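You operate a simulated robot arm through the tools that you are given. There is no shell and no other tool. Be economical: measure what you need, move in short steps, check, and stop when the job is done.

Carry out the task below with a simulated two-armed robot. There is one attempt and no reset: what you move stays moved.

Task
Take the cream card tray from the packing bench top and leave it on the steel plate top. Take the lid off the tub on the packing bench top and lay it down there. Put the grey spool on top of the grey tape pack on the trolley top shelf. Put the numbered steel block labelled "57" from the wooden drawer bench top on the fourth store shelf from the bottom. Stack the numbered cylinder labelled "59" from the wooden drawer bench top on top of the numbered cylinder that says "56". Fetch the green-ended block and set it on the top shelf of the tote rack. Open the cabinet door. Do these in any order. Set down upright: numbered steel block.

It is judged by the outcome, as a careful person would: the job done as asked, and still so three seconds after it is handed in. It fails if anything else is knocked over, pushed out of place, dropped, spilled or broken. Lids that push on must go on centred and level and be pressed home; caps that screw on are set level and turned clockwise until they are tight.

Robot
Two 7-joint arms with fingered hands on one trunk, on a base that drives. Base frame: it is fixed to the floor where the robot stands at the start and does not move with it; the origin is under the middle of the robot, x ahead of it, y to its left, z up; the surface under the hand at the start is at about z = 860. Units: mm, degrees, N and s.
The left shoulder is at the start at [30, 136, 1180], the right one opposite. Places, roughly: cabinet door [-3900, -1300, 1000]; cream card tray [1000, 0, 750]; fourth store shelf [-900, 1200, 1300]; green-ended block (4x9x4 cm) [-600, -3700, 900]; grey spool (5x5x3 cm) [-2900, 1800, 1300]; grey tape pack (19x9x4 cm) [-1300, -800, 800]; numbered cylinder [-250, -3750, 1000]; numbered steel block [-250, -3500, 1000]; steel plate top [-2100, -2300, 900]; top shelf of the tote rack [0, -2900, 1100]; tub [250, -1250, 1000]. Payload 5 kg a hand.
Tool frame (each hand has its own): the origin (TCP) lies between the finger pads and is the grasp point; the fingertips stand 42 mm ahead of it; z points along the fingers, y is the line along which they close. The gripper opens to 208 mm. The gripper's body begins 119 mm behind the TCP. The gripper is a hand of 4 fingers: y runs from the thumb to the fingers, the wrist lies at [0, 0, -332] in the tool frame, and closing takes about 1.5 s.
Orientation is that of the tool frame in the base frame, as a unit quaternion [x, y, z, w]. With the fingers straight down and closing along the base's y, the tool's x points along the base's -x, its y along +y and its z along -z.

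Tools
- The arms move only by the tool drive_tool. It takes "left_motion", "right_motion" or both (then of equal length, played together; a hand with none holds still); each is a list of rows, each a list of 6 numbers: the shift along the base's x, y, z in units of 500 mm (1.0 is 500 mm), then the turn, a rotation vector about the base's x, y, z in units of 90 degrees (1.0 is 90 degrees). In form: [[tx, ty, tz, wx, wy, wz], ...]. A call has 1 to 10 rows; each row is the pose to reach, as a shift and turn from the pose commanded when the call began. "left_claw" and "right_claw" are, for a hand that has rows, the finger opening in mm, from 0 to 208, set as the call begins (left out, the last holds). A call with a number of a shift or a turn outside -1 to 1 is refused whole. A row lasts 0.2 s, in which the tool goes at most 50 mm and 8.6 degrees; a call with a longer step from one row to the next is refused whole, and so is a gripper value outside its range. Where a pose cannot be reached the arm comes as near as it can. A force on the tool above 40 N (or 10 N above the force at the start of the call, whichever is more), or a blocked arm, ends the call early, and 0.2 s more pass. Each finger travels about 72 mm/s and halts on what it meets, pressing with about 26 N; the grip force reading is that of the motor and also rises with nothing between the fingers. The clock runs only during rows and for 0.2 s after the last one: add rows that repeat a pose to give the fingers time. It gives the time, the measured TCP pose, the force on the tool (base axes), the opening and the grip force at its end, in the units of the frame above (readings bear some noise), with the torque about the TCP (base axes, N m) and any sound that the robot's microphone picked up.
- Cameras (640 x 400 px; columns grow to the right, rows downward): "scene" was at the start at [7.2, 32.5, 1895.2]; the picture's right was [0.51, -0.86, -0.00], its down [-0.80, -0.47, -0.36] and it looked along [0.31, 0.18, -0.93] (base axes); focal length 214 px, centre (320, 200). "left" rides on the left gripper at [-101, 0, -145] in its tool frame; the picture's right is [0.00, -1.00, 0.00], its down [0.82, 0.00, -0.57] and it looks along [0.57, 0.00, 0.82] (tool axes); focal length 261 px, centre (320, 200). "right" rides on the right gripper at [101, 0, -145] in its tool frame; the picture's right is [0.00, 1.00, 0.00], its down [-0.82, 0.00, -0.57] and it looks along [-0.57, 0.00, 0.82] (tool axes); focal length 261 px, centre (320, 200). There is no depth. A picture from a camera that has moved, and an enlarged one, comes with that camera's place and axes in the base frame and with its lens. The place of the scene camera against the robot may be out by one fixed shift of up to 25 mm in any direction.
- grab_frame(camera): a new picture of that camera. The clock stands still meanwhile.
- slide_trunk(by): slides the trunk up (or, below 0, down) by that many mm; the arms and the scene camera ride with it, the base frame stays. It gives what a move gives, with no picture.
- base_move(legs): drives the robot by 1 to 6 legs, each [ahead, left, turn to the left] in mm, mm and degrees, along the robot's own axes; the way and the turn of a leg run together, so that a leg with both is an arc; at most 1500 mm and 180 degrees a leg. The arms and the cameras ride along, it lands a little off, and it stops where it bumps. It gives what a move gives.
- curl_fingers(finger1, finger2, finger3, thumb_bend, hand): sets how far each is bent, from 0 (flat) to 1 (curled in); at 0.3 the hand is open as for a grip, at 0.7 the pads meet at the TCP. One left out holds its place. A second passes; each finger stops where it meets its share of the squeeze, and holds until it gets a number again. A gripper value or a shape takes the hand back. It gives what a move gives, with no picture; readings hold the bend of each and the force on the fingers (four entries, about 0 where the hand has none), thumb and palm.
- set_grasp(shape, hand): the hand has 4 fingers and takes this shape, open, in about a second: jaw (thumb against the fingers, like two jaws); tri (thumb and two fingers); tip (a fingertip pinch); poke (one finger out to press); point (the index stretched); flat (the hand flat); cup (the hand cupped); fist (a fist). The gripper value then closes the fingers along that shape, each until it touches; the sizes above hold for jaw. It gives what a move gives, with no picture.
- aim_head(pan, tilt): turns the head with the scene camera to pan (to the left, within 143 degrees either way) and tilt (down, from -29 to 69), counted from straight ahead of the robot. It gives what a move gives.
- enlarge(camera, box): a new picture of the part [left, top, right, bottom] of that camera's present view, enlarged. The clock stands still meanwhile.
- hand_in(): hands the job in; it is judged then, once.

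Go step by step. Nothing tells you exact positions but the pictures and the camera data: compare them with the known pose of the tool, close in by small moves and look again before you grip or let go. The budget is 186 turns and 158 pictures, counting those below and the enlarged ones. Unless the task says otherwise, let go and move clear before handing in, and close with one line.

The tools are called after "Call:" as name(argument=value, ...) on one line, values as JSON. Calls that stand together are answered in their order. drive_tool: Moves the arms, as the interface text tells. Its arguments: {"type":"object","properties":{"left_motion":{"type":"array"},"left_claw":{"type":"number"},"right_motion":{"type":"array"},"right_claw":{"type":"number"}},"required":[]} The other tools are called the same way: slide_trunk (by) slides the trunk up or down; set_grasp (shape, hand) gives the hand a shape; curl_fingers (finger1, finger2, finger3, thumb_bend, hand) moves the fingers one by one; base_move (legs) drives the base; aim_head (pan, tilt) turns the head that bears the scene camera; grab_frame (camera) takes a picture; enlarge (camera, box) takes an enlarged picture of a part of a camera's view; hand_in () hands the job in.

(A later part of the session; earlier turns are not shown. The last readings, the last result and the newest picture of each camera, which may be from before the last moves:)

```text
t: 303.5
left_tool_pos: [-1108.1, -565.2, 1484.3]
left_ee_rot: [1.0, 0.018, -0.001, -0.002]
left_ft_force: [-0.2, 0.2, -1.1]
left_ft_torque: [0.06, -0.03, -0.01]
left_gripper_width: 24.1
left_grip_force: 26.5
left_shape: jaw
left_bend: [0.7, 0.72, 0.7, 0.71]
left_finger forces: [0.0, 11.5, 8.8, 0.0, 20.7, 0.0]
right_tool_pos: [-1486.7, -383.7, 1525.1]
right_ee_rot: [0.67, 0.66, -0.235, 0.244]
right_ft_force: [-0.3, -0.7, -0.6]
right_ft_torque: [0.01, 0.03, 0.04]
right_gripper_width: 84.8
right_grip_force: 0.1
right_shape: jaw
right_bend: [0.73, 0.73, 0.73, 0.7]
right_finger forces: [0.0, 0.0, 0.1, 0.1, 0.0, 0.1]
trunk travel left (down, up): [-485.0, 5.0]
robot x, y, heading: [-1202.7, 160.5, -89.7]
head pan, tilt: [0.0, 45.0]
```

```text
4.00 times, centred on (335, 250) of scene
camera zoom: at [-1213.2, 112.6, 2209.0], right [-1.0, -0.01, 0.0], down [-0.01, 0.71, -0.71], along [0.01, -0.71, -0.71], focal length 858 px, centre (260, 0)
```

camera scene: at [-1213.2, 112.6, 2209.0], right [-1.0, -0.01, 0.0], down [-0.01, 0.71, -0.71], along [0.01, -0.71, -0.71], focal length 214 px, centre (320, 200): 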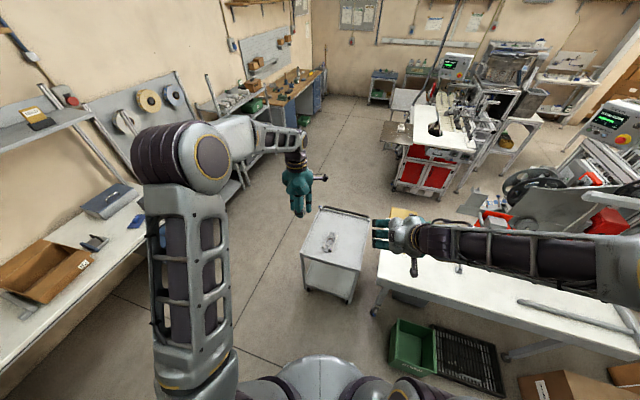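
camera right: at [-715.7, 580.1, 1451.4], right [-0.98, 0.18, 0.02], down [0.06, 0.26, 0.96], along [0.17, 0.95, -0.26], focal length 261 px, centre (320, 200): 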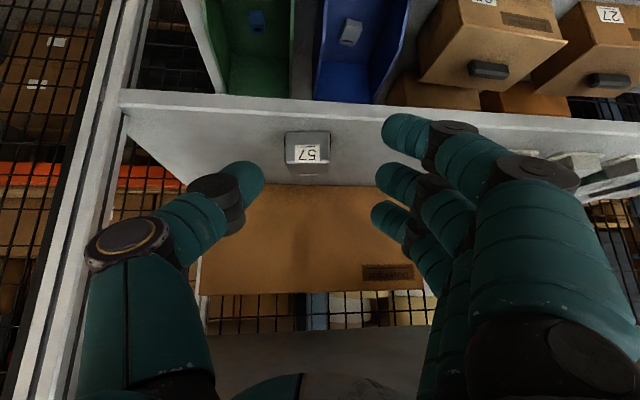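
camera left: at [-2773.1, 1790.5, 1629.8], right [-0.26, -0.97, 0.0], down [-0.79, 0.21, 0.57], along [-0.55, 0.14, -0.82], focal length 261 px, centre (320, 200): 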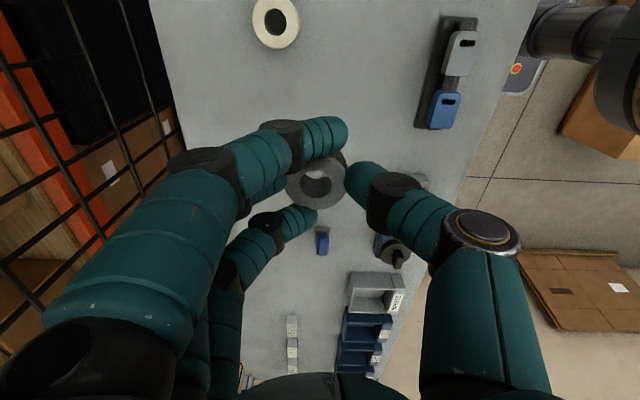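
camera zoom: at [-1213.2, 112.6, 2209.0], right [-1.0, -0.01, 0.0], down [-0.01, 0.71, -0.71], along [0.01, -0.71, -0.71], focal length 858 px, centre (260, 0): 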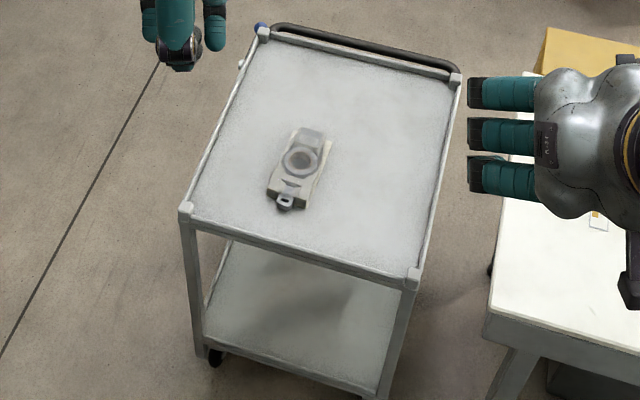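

Lower the trunk and drive forward 200 mm so the pack is within reach.

Call:
slide_trunk(by=-285)

Call:
base_move(legs=[[200, 0, 0]])

Call:
drive_tool(left_motion=[[-0.06, 0.03, -0.02, 0, 0, 0], [-0.12, 0.03, -0.06, 0, 0, 0], [-0.19, 0.03, -0.1, 0, 0, 0], [-0.26, 0.02, -0.14, 0, 0, 0], [-0.32, 0.0, -0.18, 0, 0, 0]])

Call:
grab_frame(camera="left")

```text
t: 306.4
left_tool_pos: [-1108.0, -563.9, 1200.4]
left_ee_rot: [1.0, 0.018, -0.001, -0.001]
left_ft_force: [0.3, 0.1, 0.0]
left_ft_torque: [0.0, 0.02, -0.02]
left_gripper_width: 23.8
left_grip_force: 25.9
left_shape: jaw
left_bend: [0.7, 0.72, 0.7, 0.71]
left_finger forces: [0.0, 11.3, 8.8, 0.1, 20.6, 0.0]
right_tool_pos: [-1486.3, -383.7, 1241.1]
right_ee_rot: [0.67, 0.66, -0.236, 0.244]
right_ft_force: [-0.4, 0.5, -0.6]
right_ft_torque: [0.0, -0.01, 0.0]
right_gripper_width: 84.9
right_grip_force: 0.1
right_shape: jaw
right_bend: [0.73, 0.73, 0.73, 0.7]
right_finger forces: [0.1, 0.0, 0.0, 0.0, 0.1, 0.1]
trunk travel left (down, up): [-200.0, 290.0]
robot x, y, heading: [-1204.2, 162.0, -89.7]
head pan, tilt: [0.0, 45.0]
```

```text
t: 308.0
left_tool_pos: [-1107.6, -764.9, 1199.9]
left_ee_rot: [1.0, 0.017, 0.0, -0.002]
left_ft_force: [0.2, -1.3, -0.1]
left_ft_torque: [0.13, -0.01, 0.02]
left_gripper_width: 23.8
left_grip_force: 26.1
left_shape: jaw
left_bend: [0.7, 0.72, 0.7, 0.71]
left_finger forces: [0.1, 11.4, 8.8, 0.0, 20.7, 0.0]
right_tool_pos: [-1487.2, -583.4, 1239.5]
right_ee_rot: [0.671, 0.659, -0.235, 0.244]
right_ft_force: [-0.5, -1.7, -0.7]
right_ft_torque: [0.07, 0.01, 0.01]
right_gripper_width: 85.0
right_grip_force: 0.1
right_shape: jaw
right_bend: [0.73, 0.73, 0.73, 0.7]
right_finger forces: [0.0, 0.0, 0.0, 0.1, 0.0, 0.0]
trunk travel left (down, up): [-200.0, 290.0]
robot x, y, heading: [-1201.1, -39.8, -89.6]
head pan, tilt: [0.0, 45.0]
```

```text
t: 309.2
left_tool_pos: [-1268.3, -766.1, 1109.5]
left_ee_rot: [1.0, 0.017, 0.0, -0.002]
left_ft_force: [-0.9, -1.0, 0.5]
left_ft_torque: [0.11, 0.02, 0.02]
left_gripper_width: 24.1
left_grip_force: 26.1
left_shape: jaw
left_bend: [0.7, 0.72, 0.7, 0.71]
left_finger forces: [0.0, 11.6, 8.8, 0.0, 20.7, 0.0]
right_tool_pos: [-1486.6, -585.5, 1239.9]
right_ee_rot: [0.671, 0.66, -0.235, 0.244]
right_ft_force: [-0.6, -0.8, 0.5]
right_ft_torque: [0.0, -0.06, 0.02]
right_gripper_width: 85.1
right_grip_force: 0.1
right_shape: jaw
right_bend: [0.73, 0.73, 0.73, 0.7]
right_finger forces: [0.0, 0.0, 0.0, 0.1, 0.1, 0.0]
trunk travel left (down, up): [-200.0, 290.0]
robot x, y, heading: [-1202.3, -37.9, -89.7]
head pan, tilt: [0.0, 45.0]
```

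```text
17 pictures are left
camera left: at [-1369.6, -771.2, 1253.7], right [-0.04, 1.0, 0.0], down [0.82, 0.03, 0.57], along [0.57, 0.03, -0.82], focal length 261 px, centre (320, 200)
```

left: 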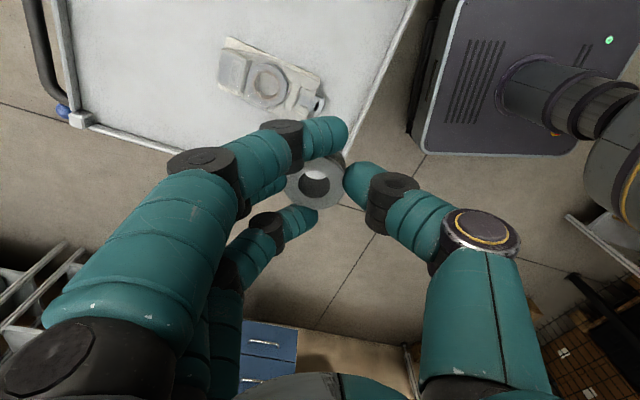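

Shift over the pack's ring and lower part-way, then look.

Call:
drive_tool(left_motion=[[-0.027, -0.073, -0.02, 0, 0, 0], [-0.054, -0.146, -0.08, 0, 0, 0], [-0.054, -0.146, -0.16, 0, 0, 0], [-0.054, -0.146, -0.24, 0, 0, 0], [-0.054, -0.146, -0.27, 0, 0, 0], [-0.054, -0.146, -0.27, 0, 0, 0]])

Call:
grab_frame(camera="left")

```text
t: 310.6
left_tool_pos: [-1295.4, -838.3, 974.3]
left_ee_rot: [1.0, 0.016, -0.001, -0.002]
left_ft_force: [-0.2, 0.0, -0.7]
left_ft_torque: [0.0, 0.01, 0.0]
left_gripper_width: 24.1
left_grip_force: 26.5
left_shape: jaw
left_bend: [0.7, 0.72, 0.7, 0.71]
left_finger forces: [0.0, 11.6, 8.9, 0.0, 20.7, 0.0]
right_tool_pos: [-1487.5, -583.4, 1239.5]
right_ee_rot: [0.671, 0.66, -0.234, 0.244]
right_ft_force: [0.2, -0.8, -0.1]
right_ft_torque: [0.04, -0.02, 0.04]
right_gripper_width: 85.0
right_grip_force: 0.1
right_shape: jaw
right_bend: [0.73, 0.73, 0.73, 0.7]
right_finger forces: [0.0, 0.0, 0.0, 0.0, 0.0, 0.0]
trunk travel left (down, up): [-200.0, 290.0]
robot x, y, heading: [-1203.1, -41.2, -89.4]
head pan, tilt: [0.0, 45.0]
```

```text
16 pictures are left
camera left: at [-1396.8, -842.7, 1119.1], right [-0.04, 1.0, 0.0], down [0.82, 0.03, 0.57], along [0.57, 0.02, -0.82], focal length 261 px, centre (320, 200)
```

left: 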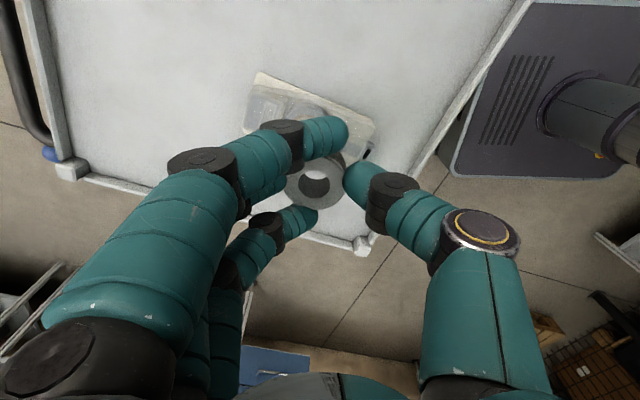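

The trolley top is lower (~735). Adjust and lower further.

Call:
drive_tool(left_motion=[[0.014, -0.026, -0.06, 0, 0, 0], [0.014, -0.026, -0.14, 0, 0, 0], [0.014, -0.026, -0.2, 0, 0, 0], [0.014, -0.026, -0.23, 0, 0, 0], [0.014, -0.026, -0.23, 0, 0, 0]])

Call:
enlarge(camera="left", box=[200, 60, 440, 260])

```text
t: 311.8
left_tool_pos: [-1289.5, -849.8, 859.5]
left_ee_rot: [1.0, 0.017, -0.001, -0.001]
left_ft_force: [0.2, -0.6, -0.6]
left_ft_torque: [-0.04, -0.01, 0.0]
left_gripper_width: 23.9
left_grip_force: 25.8
left_shape: jaw
left_bend: [0.7, 0.72, 0.7, 0.71]
left_finger forces: [0.0, 11.5, 8.9, 0.1, 20.6, 0.0]
right_tool_pos: [-1485.4, -583.3, 1239.5]
right_ee_rot: [0.671, 0.66, -0.235, 0.244]
right_ft_force: [-0.8, -1.1, 0.4]
right_ft_torque: [0.0, 0.01, -0.03]
right_gripper_width: 85.2
right_grip_force: 0.1
right_shape: jaw
right_bend: [0.73, 0.73, 0.73, 0.7]
right_finger forces: [0.1, 0.1, 0.1, 0.0, 0.1, 0.0]
trunk travel left (down, up): [-200.0, 290.0]
robot x, y, heading: [-1200.4, -38.0, -89.7]
head pan, tilt: [0.0, 45.0]
```

```text
2.00 times, centred on (320, 160) of left
camera zoom: at [-1389.8, -855.3, 1004.5], right [-0.04, 1.0, 0.0], down [0.82, 0.03, 0.57], along [0.57, 0.02, -0.82], focal length 521 px, centre (320, 280)
```

zoom: 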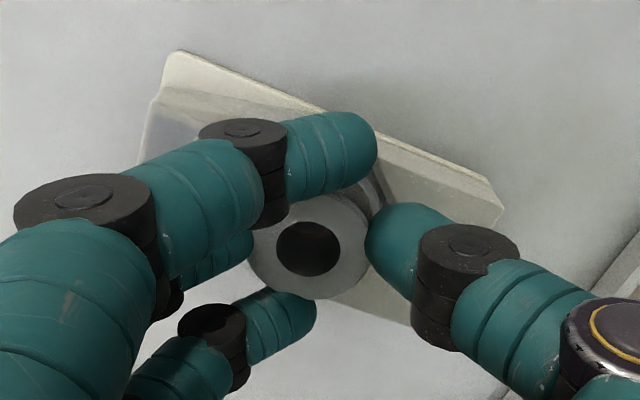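

The spool will land in the middle of the pack. Lower gently to contact.

Call:
drive_tool(left_motion=[[0, 0.004, -0.02, 0, 0, 0], [0, 0.006, -0.04, 0, 0, 0], [0, 0.006, -0.052, 0, 0, 0], [0, 0.006, -0.06, 0, 0, 0], [0, 0.006, -0.067, 0, 0, 0], [0, 0.006, -0.073, 0, 0, 0]])

```text
t: 313.1
left_tool_pos: [-1290.3, -852.3, 833.1]
left_ee_rot: [1.0, 0.017, -0.003, 0.004]
left_ft_force: [2.0, 5.1, 19.6]
left_ft_torque: [-0.42, -0.19, 0.08]
left_gripper_width: 22.5
left_grip_force: 25.8
left_shape: jaw
left_bend: [0.7, 0.74, 0.72, 0.72]
left_finger forces: [0.0, 40.8, 1.8, 0.0, 18.6, 0.0]
right_tool_pos: [-1487.8, -583.7, 1240.0]
right_ee_rot: [0.67, 0.66, -0.235, 0.244]
right_ft_force: [0.1, -1.0, -0.6]
right_ft_torque: [0.1, 0.03, 0.0]
right_gripper_width: 84.7
right_grip_force: 0.0
right_shape: jaw
right_bend: [0.73, 0.73, 0.73, 0.7]
right_finger forces: [0.0, 0.1, 0.1, 0.0, 0.0, 0.0]
trunk travel left (down, up): [-200.0, 290.0]
robot x, y, heading: [-1203.2, -39.0, -89.5]
head pan, tilt: [0.0, 45.0]
stopped in row 6 (left hand): the force on the tool passed its limit at 45 N (the readings are from after the stop); the commanded pose is now the measured one
```

Call:
enlarge(camera="left", box=[200, 60, 440, 260])

```text
2.00 times, centred on (320, 160) of left
camera zoom: at [-1390.1, -856.5, 977.2], right [-0.04, 1.0, -0.01], down [0.82, 0.04, 0.57], along [0.57, 0.02, -0.82], focal length 521 px, centre (320, 280)
```

zoom: 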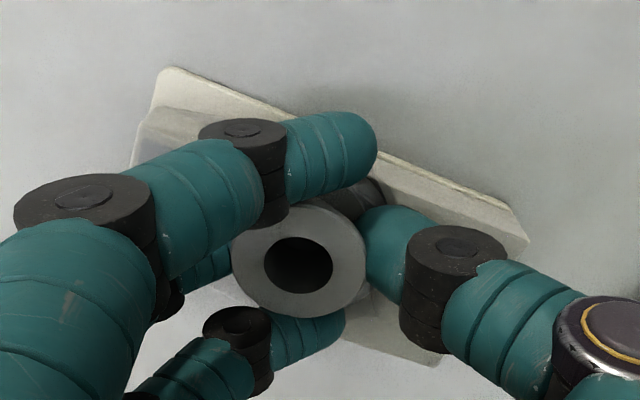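

Looks concentric over the ring. Ease up slightly, release, and rise.

Call:
drive_tool(left_motion=[[0, 0, 0.003, 0, 0, 0], [0, 0, 0.003, 0, 0, 0]])

Call:
drive_tool(left_motion=[[0, 0, 0, 0, 0, 0], [0, 0, 0, 0, 0, 0], [0, 0, 0, 0, 0, 0], [0, 0, 0, 0, 0, 0], [0, 0, 0.05, 0, 0, 0], [0, 0, 0.13, 0, 0, 0], [0, 0, 0.22, 0, 0, 0], [0, 0, 0.31, 0, 0, 0], [0, 0, 0.4, 0, 0, 0]], left_claw=85)

Call:
enlarge(camera="left", box=[200, 20, 440, 220])

```text
t: 313.7
left_tool_pos: [-1289.4, -850.9, 833.0]
left_ee_rot: [1.0, 0.017, -0.003, 0.003]
left_ft_force: [-0.2, -1.3, 19.0]
left_ft_torque: [-0.71, -0.06, -0.04]
left_gripper_width: 22.0
left_grip_force: 25.8
left_shape: jaw
left_bend: [0.7, 0.74, 0.71, 0.72]
left_finger forces: [0.0, 39.6, 2.0, 0.0, 14.6, 0.1]
right_tool_pos: [-1487.5, -583.5, 1240.8]
right_ee_rot: [0.671, 0.659, -0.236, 0.244]
right_ft_force: [0.5, -0.3, -0.1]
right_ft_torque: [0.01, 0.0, 0.01]
right_gripper_width: 85.1
right_grip_force: 0.1
right_shape: jaw
right_bend: [0.73, 0.73, 0.73, 0.7]
right_finger forces: [0.0, 0.1, 0.1, 0.1, 0.0, 0.0]
trunk travel left (down, up): [-200.0, 290.0]
robot x, y, heading: [-1201.8, -37.0, -89.4]
head pan, tilt: [0.0, 45.0]
```

```text
t: 315.7
left_tool_pos: [-1289.2, -848.3, 1030.2]
left_ee_rot: [1.0, 0.016, -0.001, 0.001]
left_ft_force: [0.3, 1.2, -0.1]
left_ft_torque: [-0.14, 0.02, -0.01]
left_gripper_width: 84.3
left_grip_force: 0.2
left_shape: jaw
left_bend: [0.73, 0.73, 0.73, 0.7]
left_finger forces: [0.0, 0.0, 0.1, 0.0, 0.0, 0.0]
right_tool_pos: [-1487.6, -582.5, 1240.4]
right_ee_rot: [0.67, 0.66, -0.235, 0.245]
right_ft_force: [-0.5, -0.1, 0.0]
right_ft_torque: [-0.04, 0.03, -0.01]
right_gripper_width: 85.0
right_grip_force: 0.0
right_shape: jaw
right_bend: [0.73, 0.73, 0.73, 0.7]
right_finger forces: [0.0, 0.1, 0.1, 0.0, 0.0, 0.0]
trunk travel left (down, up): [-200.0, 290.0]
robot x, y, heading: [-1202.9, -39.0, -89.5]
head pan, tilt: [0.0, 45.0]
```

```text
2.00 times, centred on (320, 120) of left
camera zoom: at [-1389.6, -853.3, 1174.0], right [-0.04, 1.0, 0.0], down [0.82, 0.03, 0.57], along [0.57, 0.02, -0.82], focal length 521 px, centre (320, 360)
```

zoom: 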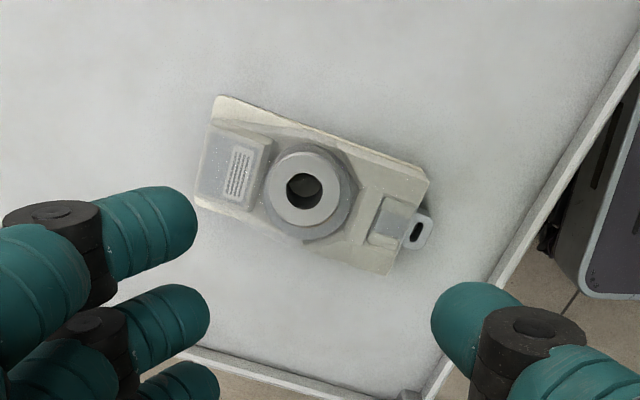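

Spool sits centred on the tape pack. Last: the cabinet door near (-3900,-1300). Look that way.

Call:
aim_head(pan=-65, tilt=18)

Call:
enlarge(camera="scene", box=[160, 80, 480, 280])

```text
t: 317.1
left_tool_pos: [-1288.8, -850.2, 1028.5]
left_ee_rot: [1.0, 0.016, -0.002, 0.002]
left_ft_force: [-0.6, -0.2, -0.3]
left_ft_torque: [0.03, 0.0, 0.02]
left_gripper_width: 84.6
left_grip_force: 0.0
left_shape: jaw
left_bend: [0.73, 0.73, 0.73, 0.7]
left_finger forces: [0.0, 0.1, 0.0, 0.0, 0.1, 0.0]
right_tool_pos: [-1486.7, -583.5, 1240.2]
right_ee_rot: [0.671, 0.659, -0.236, 0.244]
right_ft_force: [-0.3, 0.5, -0.9]
right_ft_torque: [0.01, 0.0, 0.0]
right_gripper_width: 84.7
right_grip_force: 0.0
right_shape: jaw
right_bend: [0.73, 0.73, 0.73, 0.7]
right_finger forces: [0.0, 0.0, 0.0, 0.0, 0.0, 0.1]
trunk travel left (down, up): [-200.0, 290.0]
robot x, y, heading: [-1201.7, -38.0, -89.8]
head pan, tilt: [-65.0, 18.0]
```

```text
2.00 times, centred on (320, 180) of scene
camera zoom: at [-1297.0, -45.2, 1965.9], right [-0.43, 0.9, 0.0], down [0.28, 0.13, -0.95], along [-0.86, -0.41, -0.31], focal length 429 px, centre (320, 240)
```

zoom: 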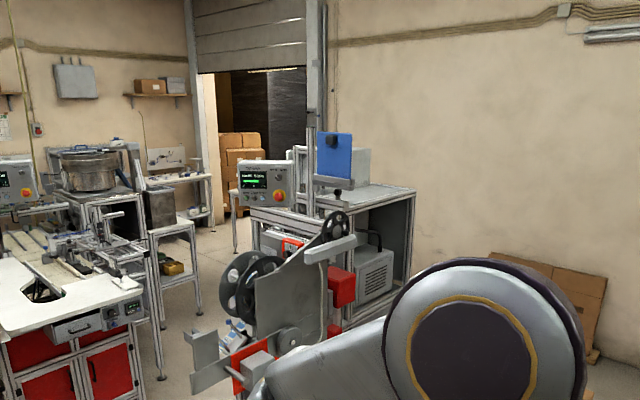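

I need a closer view of the machine stand there. Drive around the north side of the white table and look.

Call:
base_move(legs=[[-560, 0, 0], [0, 0, -90], [1400, 0, 0]])

Call:
aim_head(pan=54, tilt=25)

Call:
grab_frame(camera="scene")

```text
t: 330.8
left_tool_pos: [-3410.4, 657.1, 1033.4]
left_ee_rot: [0.725, -0.689, -0.001, 0.004]
left_ft_force: [4.0, -26.8, 4.7]
left_ft_torque: [3.88, 0.75, 0.23]
left_gripper_width: 84.4
left_grip_force: 0.0
left_shape: jaw
left_bend: [0.73, 0.73, 0.73, 0.7]
left_finger forces: [0.0, 0.1, 0.1, 0.0, 0.0, 0.0]
right_tool_pos: [-3141.6, 866.4, 1242.6]
right_ee_rot: [0.94, -0.001, -0.342, 0.009]
right_ft_force: [-7.0, -12.3, -0.1]
right_ft_torque: [1.33, -0.68, -1.02]
right_gripper_width: 84.9
right_grip_force: 0.0
right_shape: jaw
right_bend: [0.73, 0.73, 0.73, 0.7]
right_finger forces: [0.0, 0.1, 0.0, 0.1, 0.0, 0.0]
trunk travel left (down, up): [-200.0, 290.0]
robot x, y, heading: [-2600.4, 591.4, -179.3]
head pan, tilt: [-65.0, 18.0]
```

```text
t: 332.7
left_tool_pos: [-3414.6, 658.0, 1030.4]
left_ee_rot: [0.725, -0.689, 0.0, 0.002]
left_ft_force: [1.1, -0.6, 0.0]
left_ft_torque: [0.01, 0.03, 0.04]
left_gripper_width: 84.9
left_grip_force: 0.0
left_shape: jaw
left_bend: [0.73, 0.73, 0.73, 0.7]
left_finger forces: [0.1, 0.1, 0.1, 0.1, 0.1, 0.0]
right_tool_pos: [-3148.4, 866.3, 1239.2]
right_ee_rot: [0.941, -0.001, -0.339, 0.008]
right_ft_force: [-0.5, -0.5, -0.2]
right_ft_torque: [-0.01, 0.05, 0.0]
right_gripper_width: 85.3
right_grip_force: 0.1
right_shape: jaw
right_bend: [0.73, 0.73, 0.73, 0.7]
right_finger forces: [0.0, 0.0, 0.0, 0.1, 0.0, 0.1]
trunk travel left (down, up): [-200.0, 290.0]
robot x, y, heading: [-2599.9, 588.4, -178.9]
head pan, tilt: [54.0, 25.0]
```

```text
11 pictures are left
camera scene: at [-2634.7, 517.8, 1954.7], right [-0.82, 0.58, 0.0], down [0.24, 0.35, -0.91], along [-0.52, -0.74, -0.42], focal length 214 px, centre (320, 200)
```

scene: 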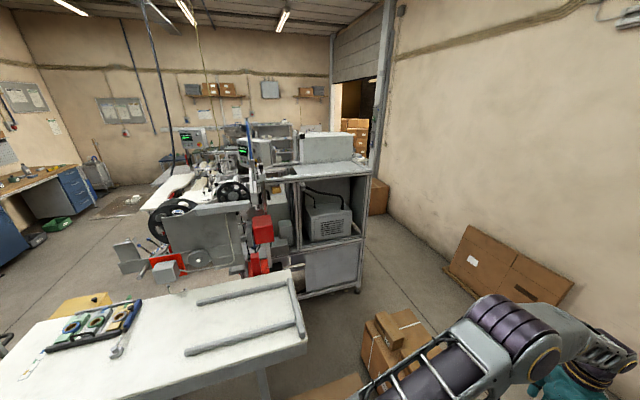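

The cabinet with its screen stands behind this machine, facing east. Tuck the arms and drive around to approach from the east side.

Call:
drive_tool(left_motion=[[0.06, -0.03, 0.04, 0, 0, 0], [0.12, -0.06, 0.08, 0, 0, 0], [0.18, -0.1, 0.14, 0, 0, 0], [0.24, -0.14, 0.2, 0, 0, 0], [0.3, -0.19, 0.26, 0, 0, 0], [0.36, -0.24, 0.32, 0, 0, 0], [0.43, -0.28, 0.36, 0, 0, 0], [0.5, -0.32, 0.4, 0, 0, 0]])

Call:
base_move(legs=[[-1400, 0, 0], [0, 0, 90], [0, 700, 0], [1000, 0, 0], [1070, 0, 0], [0, 0, -90]])

Call:
base_move(legs=[[900, 0, 0]])

Call:
aim_head(pan=-5, tilt=20)

Call:
grab_frame(camera="scene")

```text
t: 334.5
left_tool_pos: [-3162.9, 496.6, 1229.7]
left_ee_rot: [0.725, -0.688, -0.002, 0.003]
left_ft_force: [0.5, 0.3, 1.4]
left_ft_torque: [0.09, 0.24, 0.02]
left_gripper_width: 84.8
left_grip_force: 0.2
left_shape: jaw
left_bend: [0.73, 0.73, 0.73, 0.7]
left_finger forces: [0.0, 0.1, 0.0, 0.0, 0.1, 0.1]
right_tool_pos: [-3146.4, 864.7, 1241.8]
right_ee_rot: [0.94, -0.001, -0.34, 0.009]
right_ft_force: [1.2, -0.1, 0.8]
right_ft_torque: [0.07, 0.03, -0.05]
right_gripper_width: 85.0
right_grip_force: 0.0
right_shape: jaw
right_bend: [0.73, 0.73, 0.73, 0.7]
right_finger forces: [0.0, 0.0, 0.1, 0.1, 0.1, 0.1]
trunk travel left (down, up): [-200.0, 290.0]
robot x, y, heading: [-2599.5, 590.4, -179.1]
head pan, tilt: [54.0, 25.0]
```

```text
t: 341.2
left_tool_pos: [-1790.5, 511.7, 1227.4]
left_ee_rot: [0.726, -0.687, -0.002, 0.0]
left_ft_force: [0.5, 0.1, 0.8]
left_ft_torque: [0.02, -0.01, -0.06]
left_gripper_width: 84.7
left_grip_force: 0.0
left_shape: jaw
left_bend: [0.73, 0.73, 0.73, 0.7]
left_finger forces: [0.0, 0.1, 0.1, 0.0, 0.0, 0.1]
right_tool_pos: [-1773.5, 878.7, 1238.9]
right_ee_rot: [0.942, 0.003, -0.336, 0.009]
right_ft_force: [-0.7, 0.3, 0.3]
right_ft_torque: [0.02, 0.0, 0.02]
right_gripper_width: 85.2
right_grip_force: 0.0
right_shape: jaw
right_bend: [0.73, 0.73, 0.73, 0.7]
right_finger forces: [0.0, 0.1, 0.0, 0.0, 0.0, 0.0]
trunk travel left (down, up): [-200.0, 290.0]
robot x, y, heading: [-1224.1, 608.4, -178.8]
head pan, tilt: [54.0, 25.0]
stopped in leg 1: the robot was blocked; the commanded pose is now the measured one
```

```text
t: 346.0
left_tool_pos: [-2688.7, 504.4, 1228.2]
left_ee_rot: [0.725, -0.689, 0.0, 0.002]
left_ft_force: [-0.3, 0.0, 0.0]
left_ft_torque: [0.01, -0.05, 0.0]
left_gripper_width: 84.9
left_grip_force: 0.0
left_shape: jaw
left_bend: [0.73, 0.73, 0.73, 0.7]
left_finger forces: [0.1, 0.0, 0.1, 0.0, 0.0, 0.1]
right_tool_pos: [-2669.1, 872.3, 1239.1]
right_ee_rot: [0.941, -0.001, -0.339, 0.01]
right_ft_force: [0.6, 0.0, -0.1]
right_ft_torque: [0.02, -0.02, -0.01]
right_gripper_width: 85.2
right_grip_force: 0.1
right_shape: jaw
right_bend: [0.73, 0.73, 0.73, 0.7]
right_finger forces: [0.0, 0.0, 0.0, 0.0, 0.0, 0.0]
trunk travel left (down, up): [-200.0, 290.0]
robot x, y, heading: [-2124.1, 592.4, -179.1]
head pan, tilt: [54.0, 25.0]
```

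```text
t: 347.3
left_tool_pos: [-2689.8, 504.6, 1229.0]
left_ee_rot: [0.725, -0.689, -0.001, 0.002]
left_ft_force: [1.2, 0.4, -0.6]
left_ft_torque: [-0.02, -0.05, 0.01]
left_gripper_width: 84.5
left_grip_force: 0.1
left_shape: jaw
left_bend: [0.73, 0.73, 0.73, 0.7]
left_finger forces: [0.0, 0.0, 0.0, 0.1, 0.0, 0.0]
right_tool_pos: [-2670.4, 872.8, 1238.4]
right_ee_rot: [0.941, -0.001, -0.338, 0.01]
right_ft_force: [-0.4, -0.8, -0.4]
right_ft_torque: [-0.02, 0.05, 0.02]
right_gripper_width: 85.2
right_grip_force: 0.1
right_shape: jaw
right_bend: [0.73, 0.73, 0.73, 0.7]
right_finger forces: [0.0, 0.0, 0.0, 0.0, 0.1, 0.0]
trunk travel left (down, up): [-200.0, 290.0]
robot x, y, heading: [-2121.9, 594.1, -179.2]
head pan, tilt: [-5.0, 20.0]
```

```text
10 pictures are left
camera scene: at [-2197.8, 606.5, 1962.7], right [0.07, 1.0, 0.0], down [0.34, -0.02, -0.94], along [-0.94, 0.07, -0.34], focal length 214 px, centre (320, 200)
```

scene: 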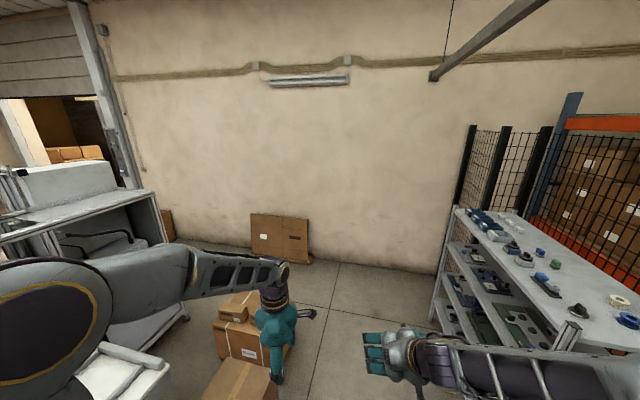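

The elbow bumped on the way back, so the route was cut short. Take a line further from the shelving.

Call:
base_move(legs=[[0, 330, 0], [-1450, 0, 0], [0, 0, 90], [1500, 0, 0], [300, 0, 0], [0, 0, -90]])

```text
t: 372.6
left_tool_pos: [-1229.5, -1604.3, 1230.0]
left_ee_rot: [0.722, -0.692, 0.0, 0.003]
left_ft_force: [-0.4, 0.7, -0.6]
left_ft_torque: [-0.02, -0.02, 0.02]
left_gripper_width: 84.7
left_grip_force: 0.0
left_shape: jaw
left_bend: [0.73, 0.73, 0.73, 0.7]
left_finger forces: [0.0, 0.1, 0.1, 0.0, 0.0, 0.1]
right_tool_pos: [-1206.6, -1236.9, 1238.4]
right_ee_rot: [0.941, -0.006, -0.337, 0.008]
right_ft_force: [0.7, -0.2, -0.7]
right_ft_torque: [-0.02, -0.03, 0.0]
right_gripper_width: 85.2
right_grip_force: 0.1
right_shape: jaw
right_bend: [0.73, 0.73, 0.73, 0.7]
right_finger forces: [0.1, 0.1, 0.0, 0.0, 0.0, 0.0]
trunk travel left (down, up): [-200.0, 290.0]
robot x, y, heading: [-665.5, -1519.4, -179.7]
head pan, tilt: [-5.0, 20.0]
```

Call:
base_move(legs=[[900, 0, 0]])

Call:
aim_head(pan=-4, tilt=22)

Call:
grab_frame(camera="scene")

```text
t: 377.2
left_tool_pos: [-2114.5, -1619.1, 1230.4]
left_ee_rot: [0.726, -0.688, 0.0, 0.002]
left_ft_force: [-0.5, 0.1, 0.0]
left_ft_torque: [0.03, -0.06, 0.0]
left_gripper_width: 84.9
left_grip_force: 0.0
left_shape: jaw
left_bend: [0.73, 0.73, 0.73, 0.7]
left_finger forces: [0.0, 0.0, 0.0, 0.0, 0.1, 0.0]
right_tool_pos: [-2095.5, -1251.2, 1238.4]
right_ee_rot: [0.941, -0.001, -0.339, 0.01]
right_ft_force: [-1.1, 0.1, -0.9]
right_ft_torque: [-0.01, -0.04, -0.02]
right_gripper_width: 85.3
right_grip_force: 0.2
right_shape: jaw
right_bend: [0.73, 0.73, 0.73, 0.7]
right_finger forces: [0.1, 0.1, 0.0, 0.0, 0.1, 0.0]
trunk travel left (down, up): [-200.0, 290.0]
robot x, y, heading: [-1552.0, -1528.4, -179.2]
head pan, tilt: [-5.0, 20.0]
```

```text
t: 377.9
left_tool_pos: [-2114.3, -1620.0, 1228.5]
left_ee_rot: [0.725, -0.688, 0.0, 0.001]
left_ft_force: [-0.5, 1.1, 0.4]
left_ft_torque: [0.02, 0.0, 0.0]
left_gripper_width: 84.9
left_grip_force: 0.1
left_shape: jaw
left_bend: [0.73, 0.73, 0.73, 0.7]
left_finger forces: [0.0, 0.1, 0.1, 0.2, 0.1, 0.0]
right_tool_pos: [-2095.7, -1252.1, 1237.8]
right_ee_rot: [0.941, -0.001, -0.338, 0.009]
right_ft_force: [0.3, 0.6, 0.0]
right_ft_torque: [0.0, -0.01, 0.0]
right_gripper_width: 85.1
right_grip_force: 0.0
right_shape: jaw
right_bend: [0.73, 0.73, 0.73, 0.7]
right_finger forces: [0.1, 0.0, 0.1, 0.1, 0.1, 0.0]
trunk travel left (down, up): [-200.0, 290.0]
robot x, y, heading: [-1547.2, -1525.4, -179.0]
head pan, tilt: [-4.0, 22.0]
```

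```text
9 pictures are left
camera scene: at [-1623.7, -1518.8, 1959.5], right [0.05, 1.0, 0.0], down [0.37, -0.02, -0.93], along [-0.93, 0.05, -0.37], focal length 214 px, centre (320, 200)
```

scene: 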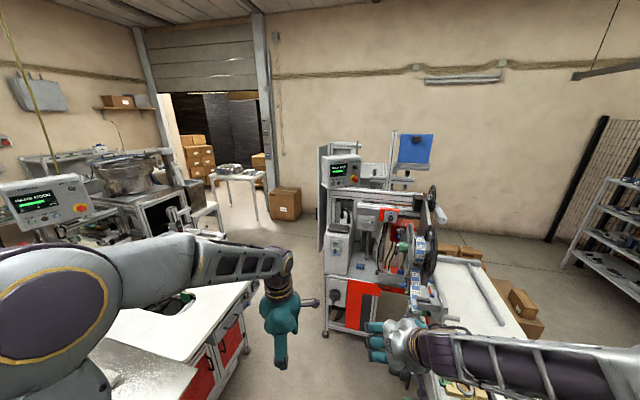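

Call:
enlarge(camera="scene", box=[300, 130, 460, 350])

```text
1.82 times, centred on (380, 240) of scene
camera zoom: at [-1623.7, -1518.8, 1959.5], right [0.05, 1.0, 0.0], down [0.37, -0.02, -0.93], along [-0.93, 0.05, -0.37], focal length 390 px, centre (211, 127)
```

zoom: 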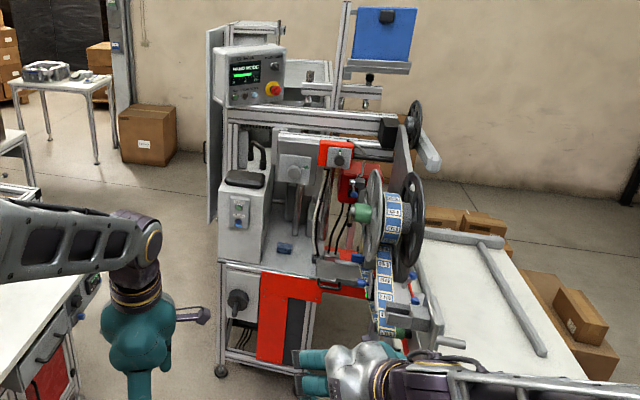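

The cabinet door is the tall grey panel on the south side of that machine, seen edge-on with its handle at the far edge. The corridor here is too narrow, so I'll go round by the north and west.

Call:
base_move(legs=[[-900, 0, 0], [0, -900, 0], [0, -890, 0], [600, 0, 0], [700, -320, 0], [850, -160, 0]])

Call:
base_move(legs=[[1500, 0, 0], [0, 0, 90]])

Call:
aim_head(pan=0, tilt=30)

Call:
grab_frame(camera="scene")

```text
t: 402.1
left_tool_pos: [-3424.0, 582.2, 1228.8]
left_ee_rot: [0.731, -0.683, -0.001, 0.002]
left_ft_force: [-0.4, -0.1, 0.4]
left_ft_torque: [0.0, -0.07, -0.04]
left_gripper_width: 84.8
left_grip_force: 0.1
left_shape: jaw
left_bend: [0.73, 0.73, 0.73, 0.7]
left_finger forces: [0.0, 0.0, 0.0, 0.0, 0.0, 0.0]
right_tool_pos: [-3411.8, 951.8, 1238.9]
right_ee_rot: [0.941, 0.007, -0.338, 0.013]
right_ft_force: [0.0, -0.2, -0.7]
right_ft_torque: [0.01, -0.02, -0.03]
right_gripper_width: 84.8
right_grip_force: 0.1
right_shape: jaw
right_bend: [0.73, 0.73, 0.73, 0.7]
right_finger forces: [0.1, 0.0, 0.1, 0.0, 0.0, 0.1]
trunk travel left (down, up): [-200.0, 290.0]
robot x, y, heading: [-2861.9, 683.2, -178.4]
head pan, tilt: [-4.0, 22.0]
```

```text
t: 405.6
left_tool_pos: [-3933.7, 633.9, 1228.4]
left_ee_rot: [0.731, -0.683, 0.001, 0.002]
left_ft_force: [-0.8, 1.9, -0.7]
left_ft_torque: [-0.12, -0.12, -0.02]
left_gripper_width: 84.8
left_grip_force: 0.1
left_shape: jaw
left_bend: [0.73, 0.73, 0.73, 0.7]
left_finger forces: [0.0, 0.0, 0.0, 0.0, 0.1, 0.0]
right_tool_pos: [-3921.3, 1002.8, 1236.7]
right_ee_rot: [0.941, 0.006, -0.337, 0.013]
right_ft_force: [-0.7, 1.3, -0.7]
right_ft_torque: [-0.08, -0.06, 0.1]
right_gripper_width: 85.0
right_grip_force: 0.0
right_shape: jaw
right_bend: [0.73, 0.73, 0.73, 0.7]
right_finger forces: [0.1, 0.0, 0.0, 0.0, 0.0, 0.1]
trunk travel left (down, up): [-200.0, 290.0]
robot x, y, heading: [-3371.0, 733.8, -178.6]
head pan, tilt: [-4.0, 22.0]
stopped in leg 1: the robot was blocked; the commanded pose is now the measured one
```

```text
t: 406.3
left_tool_pos: [-3932.8, 630.5, 1228.7]
left_ee_rot: [0.731, -0.683, 0.001, 0.001]
left_ft_force: [-0.2, -0.5, -0.3]
left_ft_torque: [0.06, 0.02, 0.0]
left_gripper_width: 85.0
left_grip_force: 0.1
left_shape: jaw
left_bend: [0.73, 0.73, 0.73, 0.7]
left_finger forces: [0.1, 0.1, 0.1, 0.0, 0.0, 0.0]
right_tool_pos: [-3921.2, 1001.1, 1238.6]
right_ee_rot: [0.941, 0.006, -0.337, 0.012]
right_ft_force: [-0.1, -0.2, 0.4]
right_ft_torque: [0.03, -0.03, -0.05]
right_gripper_width: 84.9
right_grip_force: 0.1
right_shape: jaw
right_bend: [0.73, 0.73, 0.73, 0.7]
right_finger forces: [0.0, 0.1, 0.2, 0.0, 0.1, 0.0]
trunk travel left (down, up): [-200.0, 290.0]
robot x, y, heading: [-3368.0, 731.7, -178.2]
head pan, tilt: [0.0, 30.0]
```

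```text
7 pictures are left
camera scene: at [-3442.9, 734.3, 1946.6], right [-0.03, 1.0, 0.0], down [0.5, 0.01, -0.87], along [-0.87, -0.02, -0.5], focal length 214 px, centre (320, 200)
```

scene: 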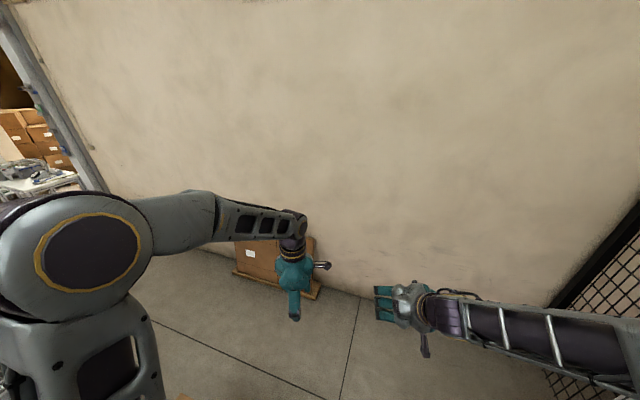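

Blocked locally. Raise the trunk so elbows clear, sidestep, and proceed along the west wall.

Call:
slide_trunk(by=280)

Call:
base_move(legs=[[0, -150, 0], [680, 0, 0], [0, 0, 72], [1300, 0, 0]])

```text
t: 409.2
left_tool_pos: [-3932.6, 632.1, 1509.6]
left_ee_rot: [0.731, -0.683, 0.001, 0.002]
left_ft_force: [0.1, 0.6, -0.4]
left_ft_torque: [-0.01, 0.0, 0.02]
left_gripper_width: 84.8
left_grip_force: 0.0
left_shape: jaw
left_bend: [0.73, 0.73, 0.73, 0.7]
left_finger forces: [0.1, 0.0, 0.0, 0.1, 0.1, 0.0]
right_tool_pos: [-3920.6, 1000.9, 1517.7]
right_ee_rot: [0.941, 0.006, -0.337, 0.012]
right_ft_force: [0.4, -0.4, -0.2]
right_ft_torque: [0.03, -0.01, -0.02]
right_gripper_width: 85.1
right_grip_force: 0.0
right_shape: jaw
right_bend: [0.73, 0.73, 0.73, 0.7]
right_finger forces: [0.0, 0.1, 0.0, 0.0, 0.1, 0.1]
trunk travel left (down, up): [-480.0, 10.0]
robot x, y, heading: [-3371.5, 729.6, -178.3]
head pan, tilt: [0.0, 30.0]
```

```text
t: 423.1
left_tool_pos: [-4504.4, -953.4, 1509.7]
left_ee_rot: [0.992, -0.124, 0.002, 0.001]
left_ft_force: [0.0, 0.2, -0.2]
left_ft_torque: [-0.04, -0.01, -0.02]
left_gripper_width: 84.7
left_grip_force: 0.1
left_shape: jaw
left_bend: [0.73, 0.73, 0.73, 0.7]
left_finger forces: [0.1, 0.1, 0.0, 0.0, 0.0, 0.1]
right_tool_pos: [-4850.5, -827.1, 1519.8]
right_ee_rot: [0.758, 0.557, -0.267, 0.209]
right_ft_force: [-0.1, 0.0, 0.0]
right_ft_torque: [0.02, -0.03, -0.01]
right_gripper_width: 85.3
right_grip_force: 0.0
right_shape: jaw
right_bend: [0.73, 0.73, 0.73, 0.7]
right_finger forces: [0.0, 0.0, 0.0, 0.0, 0.1, 0.0]
trunk travel left (down, up): [-480.0, 10.0]
robot x, y, heading: [-4422.6, -388.2, -106.5]
head pan, tilt: [0.0, 30.0]
```

Call:
base_move(legs=[[1300, 0, 0]])

Call:
aim_head(pan=95, tilt=30)

Call:
grab_frame(camera="scene")

```text
t: 429.7
left_tool_pos: [-4875.1, -2204.3, 1509.2]
left_ee_rot: [0.992, -0.125, 0.001, 0.001]
left_ft_force: [-0.4, -0.4, 0.4]
left_ft_torque: [-0.01, 0.02, -0.02]
left_gripper_width: 84.7
left_grip_force: 0.0
left_shape: jaw
left_bend: [0.73, 0.73, 0.73, 0.7]
left_finger forces: [0.1, 0.0, 0.0, 0.0, 0.0, 0.0]
right_tool_pos: [-5222.1, -2077.0, 1518.9]
right_ee_rot: [0.758, 0.557, -0.266, 0.208]
right_ft_force: [0.4, 0.8, -0.3]
right_ft_torque: [0.01, 0.03, 0.0]
right_gripper_width: 85.2
right_grip_force: 0.2
right_shape: jaw
right_bend: [0.73, 0.73, 0.73, 0.7]
right_finger forces: [0.1, 0.0, 0.0, 0.0, 0.1, 0.1]
trunk travel left (down, up): [-480.0, 10.0]
robot x, y, heading: [-4794.2, -1641.5, -106.6]
head pan, tilt: [0.0, 30.0]
```

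```text
t: 431.4
left_tool_pos: [-4875.1, -2204.1, 1509.9]
left_ee_rot: [0.992, -0.125, 0.002, 0.001]
left_ft_force: [0.2, -0.2, 0.1]
left_ft_torque: [0.04, 0.0, -0.01]
left_gripper_width: 84.8
left_grip_force: 0.1
left_shape: jaw
left_bend: [0.73, 0.73, 0.73, 0.7]
left_finger forces: [0.1, 0.1, 0.0, 0.0, 0.0, 0.0]
right_tool_pos: [-5222.1, -2078.2, 1518.1]
right_ee_rot: [0.759, 0.557, -0.266, 0.207]
right_ft_force: [-0.1, -0.2, 0.6]
right_ft_torque: [0.01, 0.03, -0.01]
right_gripper_width: 85.2
right_grip_force: 0.1
right_shape: jaw
right_bend: [0.73, 0.73, 0.73, 0.7]
right_finger forces: [0.0, 0.1, 0.0, 0.1, 0.0, 0.0]
trunk travel left (down, up): [-480.0, 10.0]
robot x, y, heading: [-4799.8, -1640.3, -106.6]
head pan, tilt: [95.0, 30.0]
```

```text
6 pictures are left
camera scene: at [-4709.3, -1624.3, 2226.7], right [-0.2, -0.98, 0.0], down [-0.49, 0.1, -0.87], along [0.85, -0.17, -0.5], focal length 214 px, centre (320, 200)
```

scene: 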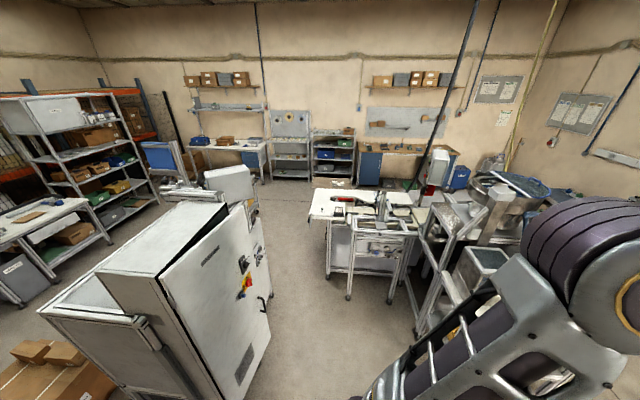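

Call:
enlarge(camera="scene", box=[110, 190, 310, 390])

```text
2.00 times, centred on (210, 290) of scene
camera zoom: at [-4709.3, -1624.3, 2226.7], right [-0.2, -0.98, 0.0], down [-0.49, 0.1, -0.87], along [0.85, -0.17, -0.5], focal length 429 px, centre (540, 20)
```

zoom: 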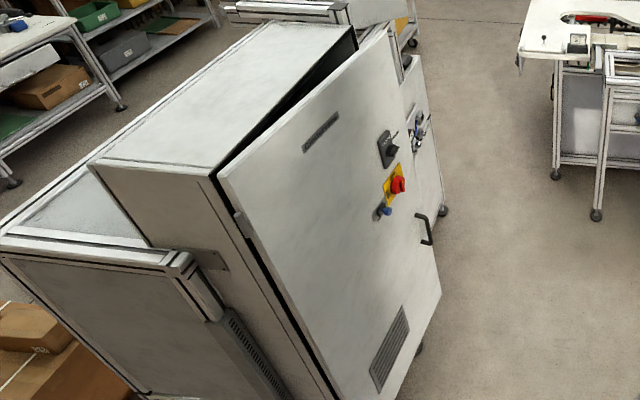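

The cabinet door is slightly ajar, hinged on its west edge, with a black D-handle near its east edge at about (-3686,-1434), z≈795. Drive to stand south of it, facing north.

Call:
base_move(legs=[[455, 605, 0], [0, 0, 180], [140, -588, 0], [0, 0, 16.6]])

Call:
slide_trunk(by=-280)

```text
t: 446.8
left_tool_pos: [-3806.5, -1733.9, 1509.7]
left_ee_rot: [-0.008, 1.0, 0.001, -0.002]
left_ft_force: [-0.2, 0.6, 1.0]
left_ft_torque: [0.0, 0.01, 0.01]
left_gripper_width: 84.9
left_grip_force: 0.0
left_shape: jaw
left_bend: [0.73, 0.73, 0.73, 0.7]
left_finger forces: [0.0, 0.1, 0.1, 0.0, 0.1, 0.1]
right_tool_pos: [-3438.1, -1765.6, 1519.0]
right_ee_rot: [-0.653, 0.678, 0.241, 0.236]
right_ft_force: [-0.2, 0.0, -0.6]
right_ft_torque: [-0.04, -0.02, 0.0]
right_gripper_width: 85.1
right_grip_force: 0.1
right_shape: jaw
right_bend: [0.73, 0.73, 0.73, 0.7]
right_finger forces: [0.1, 0.0, 0.0, 0.0, 0.0, 0.1]
trunk travel left (down, up): [-480.0, 10.0]
robot x, y, heading: [-3736.7, -2297.3, 88.7]
head pan, tilt: [95.0, 30.0]
```

```text
t: 449.6
left_tool_pos: [-3806.7, -1733.5, 1230.5]
left_ee_rot: [-0.008, 1.0, 0.001, -0.003]
left_ft_force: [-0.3, 0.7, 0.7]
left_ft_torque: [0.0, 0.0, 0.01]
left_gripper_width: 84.8
left_grip_force: 0.1
left_shape: jaw
left_bend: [0.73, 0.73, 0.73, 0.7]
left_finger forces: [0.1, 0.0, 0.1, 0.0, 0.1, 0.0]
right_tool_pos: [-3437.7, -1765.5, 1238.6]
right_ee_rot: [-0.653, 0.678, 0.242, 0.236]
right_ft_force: [-0.1, 0.5, -0.7]
right_ft_torque: [-0.02, 0.06, -0.01]
right_gripper_width: 85.3
right_grip_force: 0.0
right_shape: jaw
right_bend: [0.73, 0.73, 0.73, 0.7]
right_finger forces: [0.1, 0.0, 0.0, 0.0, 0.0, 0.0]
trunk travel left (down, up): [-200.0, 290.0]
robot x, y, heading: [-3733.3, -2299.6, 88.8]
head pan, tilt: [95.0, 30.0]
```

In position. Now reorient the left hand to point forward (yaw, then pitch).

Call:
drive_tool(left_motion=[[0, 0, 0, 0, 0, 0.095], [0, 0, 0, 0, 0, 0.19], [0, 0, 0, 0, 0, 0.285], [0, 0, 0, 0, 0, 0.38], [0, 0, 0, 0, 0, 0.475], [0, 0, 0, 0, 0, 0.57], [0, 0, 0, 0, 0, 0.665], [0, 0, 0, 0, 0, 0.76], [0, 0, 0, 0, 0, 0.855], [0, 0, 0, 0, 0, 0.95]], left_claw=110)

Call:
drive_tool(left_motion=[[0.02, 0, -0.04, 0.09, 0, 0], [0.04, 0, -0.08, 0.18, 0, 0], [0.06, 0, -0.14, 0.27, 0, 0], [0.08, 0, -0.2, 0.36, 0, 0], [0.1, 0.0, -0.26, 0.45, 0, 0], [0.12, 0.0, -0.33, 0.54, 0, 0], [0.15, 0.0, -0.4, 0.63, 0, 0], [0.18, 0.0, -0.47, 0.72, 0, 0], [0.21, 0, -0.54, 0.81, 0, 0], [0.23, 0, -0.61, 0.89, 0, 0]])

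Call:
grab_frame(camera="left")

```text
t: 451.8
left_tool_pos: [-3806.3, -1733.9, 1229.3]
left_ee_rot: [-0.686, 0.727, 0.0, -0.002]
left_ft_force: [0.0, 0.2, -0.8]
left_ft_torque: [0.04, 0.03, 0.03]
left_gripper_width: 109.2
left_grip_force: 0.2
left_shape: jaw
left_bend: [0.72, 0.72, 0.72, 0.7]
left_finger forces: [0.0, 0.1, 0.1, 0.1, 0.0, 0.0]
right_tool_pos: [-3438.2, -1764.7, 1239.0]
right_ee_rot: [-0.653, 0.678, 0.241, 0.236]
right_ft_force: [-0.2, 1.0, 0.1]
right_ft_torque: [0.0, -0.02, -0.02]
right_gripper_width: 84.8
right_grip_force: 0.1
right_shape: jaw
right_bend: [0.73, 0.73, 0.73, 0.7]
right_finger forces: [0.0, 0.0, 0.1, 0.0, 0.0, 0.1]
trunk travel left (down, up): [-200.0, 290.0]
robot x, y, heading: [-3738.4, -2300.3, 88.8]
head pan, tilt: [95.0, 30.0]
```

```text
t: 454.0
left_tool_pos: [-3691.5, -1733.4, 925.2]
left_ee_rot: [-0.525, 0.558, 0.469, 0.439]
left_ft_force: [0.6, 0.9, 0.4]
left_ft_torque: [-0.05, 0.02, 0.06]
left_gripper_width: 109.9
left_grip_force: 0.0
left_shape: jaw
left_bend: [0.72, 0.72, 0.72, 0.7]
left_finger forces: [0.0, 0.0, 0.0, 0.1, 0.0, 0.1]
right_tool_pos: [-3438.8, -1765.2, 1237.3]
right_ee_rot: [-0.653, 0.678, 0.241, 0.235]
right_ft_force: [-0.4, 0.6, 0.4]
right_ft_torque: [-0.06, 0.01, 0.02]
right_gripper_width: 84.8
right_grip_force: 0.1
right_shape: jaw
right_bend: [0.73, 0.73, 0.73, 0.7]
right_finger forces: [0.0, 0.0, 0.0, 0.1, 0.0, 0.1]
trunk travel left (down, up): [-200.0, 290.0]
robot x, y, heading: [-3735.6, -2300.4, 88.2]
head pan, tilt: [95.0, 30.0]
```

```text
4 pictures are left
camera left: at [-3686.8, -1859.1, 1048.1], right [1.0, -0.01, -0.06], down [-0.05, -0.71, -0.71], along [-0.04, 0.71, -0.7], focal length 261 px, centre (320, 200)
```

left: 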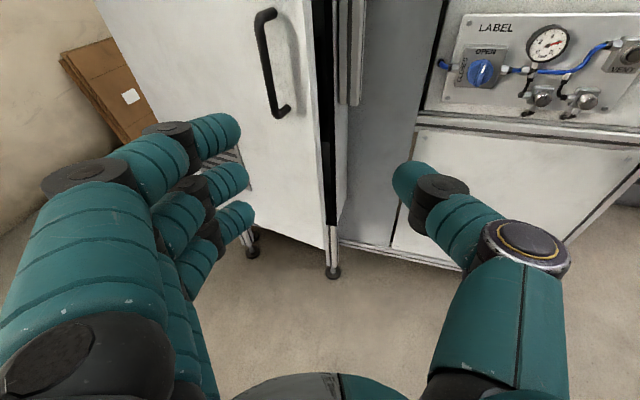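

Handle bar located at (-3763,-1423), z≈835–985. Approach it.

Call:
drive_tool(left_motion=[[-0.03, 0.07, -0.005, 0, 0, 0], [-0.06, 0.15, -0.01, 0, 0, 0], [-0.09, 0.23, -0.015, 0, 0, 0], [-0.12, 0.31, -0.02, 0, 0, 0], [-0.14, 0.39, -0.025, 0, 0, 0], [-0.144, 0.46, -0.03, 0, 0, 0], [-0.144, 0.52, -0.03, 0, 0, 0], [-0.144, 0.555, -0.03, 0, 0, 0], [-0.144, 0.572, -0.03, 0, 0, 0]], left_claw=95)

Call:
grab_frame(camera="left")

```text
t: 456.0
left_tool_pos: [-3764.8, -1448.3, 909.0]
left_ee_rot: [-0.525, 0.558, 0.469, 0.439]
left_ft_force: [0.7, 0.2, -1.4]
left_ft_torque: [0.0, 0.0, -0.07]
left_gripper_width: 97.2
left_grip_force: 0.1
left_shape: jaw
left_bend: [0.73, 0.73, 0.73, 0.7]
left_finger forces: [0.1, 0.1, 0.0, 0.0, 1.0, 0.1]
right_tool_pos: [-3439.0, -1764.9, 1238.4]
right_ee_rot: [-0.653, 0.679, 0.241, 0.236]
right_ft_force: [0.2, 0.0, 0.0]
right_ft_torque: [0.02, -0.03, 0.0]
right_gripper_width: 84.8
right_grip_force: 0.1
right_shape: jaw
right_bend: [0.73, 0.73, 0.73, 0.7]
right_finger forces: [0.0, 0.0, 0.0, 0.1, 0.0, 0.0]
trunk travel left (down, up): [-200.0, 290.0]
robot x, y, heading: [-3734.0, -2303.7, 88.5]
head pan, tilt: [95.0, 30.0]
```

```text
3 pictures are left
camera left: at [-3758.3, -1574.1, 1033.5], right [1.0, -0.01, -0.06], down [-0.05, -0.71, -0.71], along [-0.04, 0.71, -0.71], focal length 261 px, centre (320, 200)
```

left: 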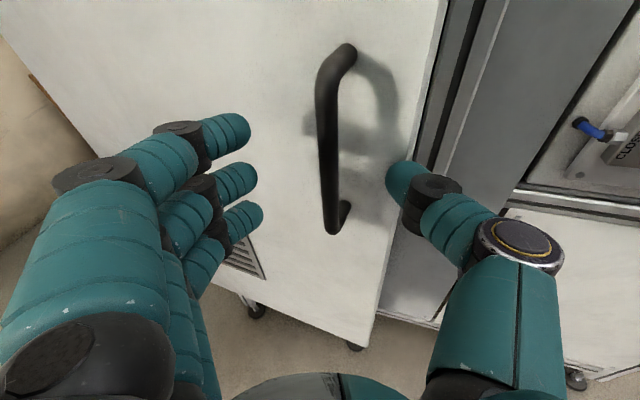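

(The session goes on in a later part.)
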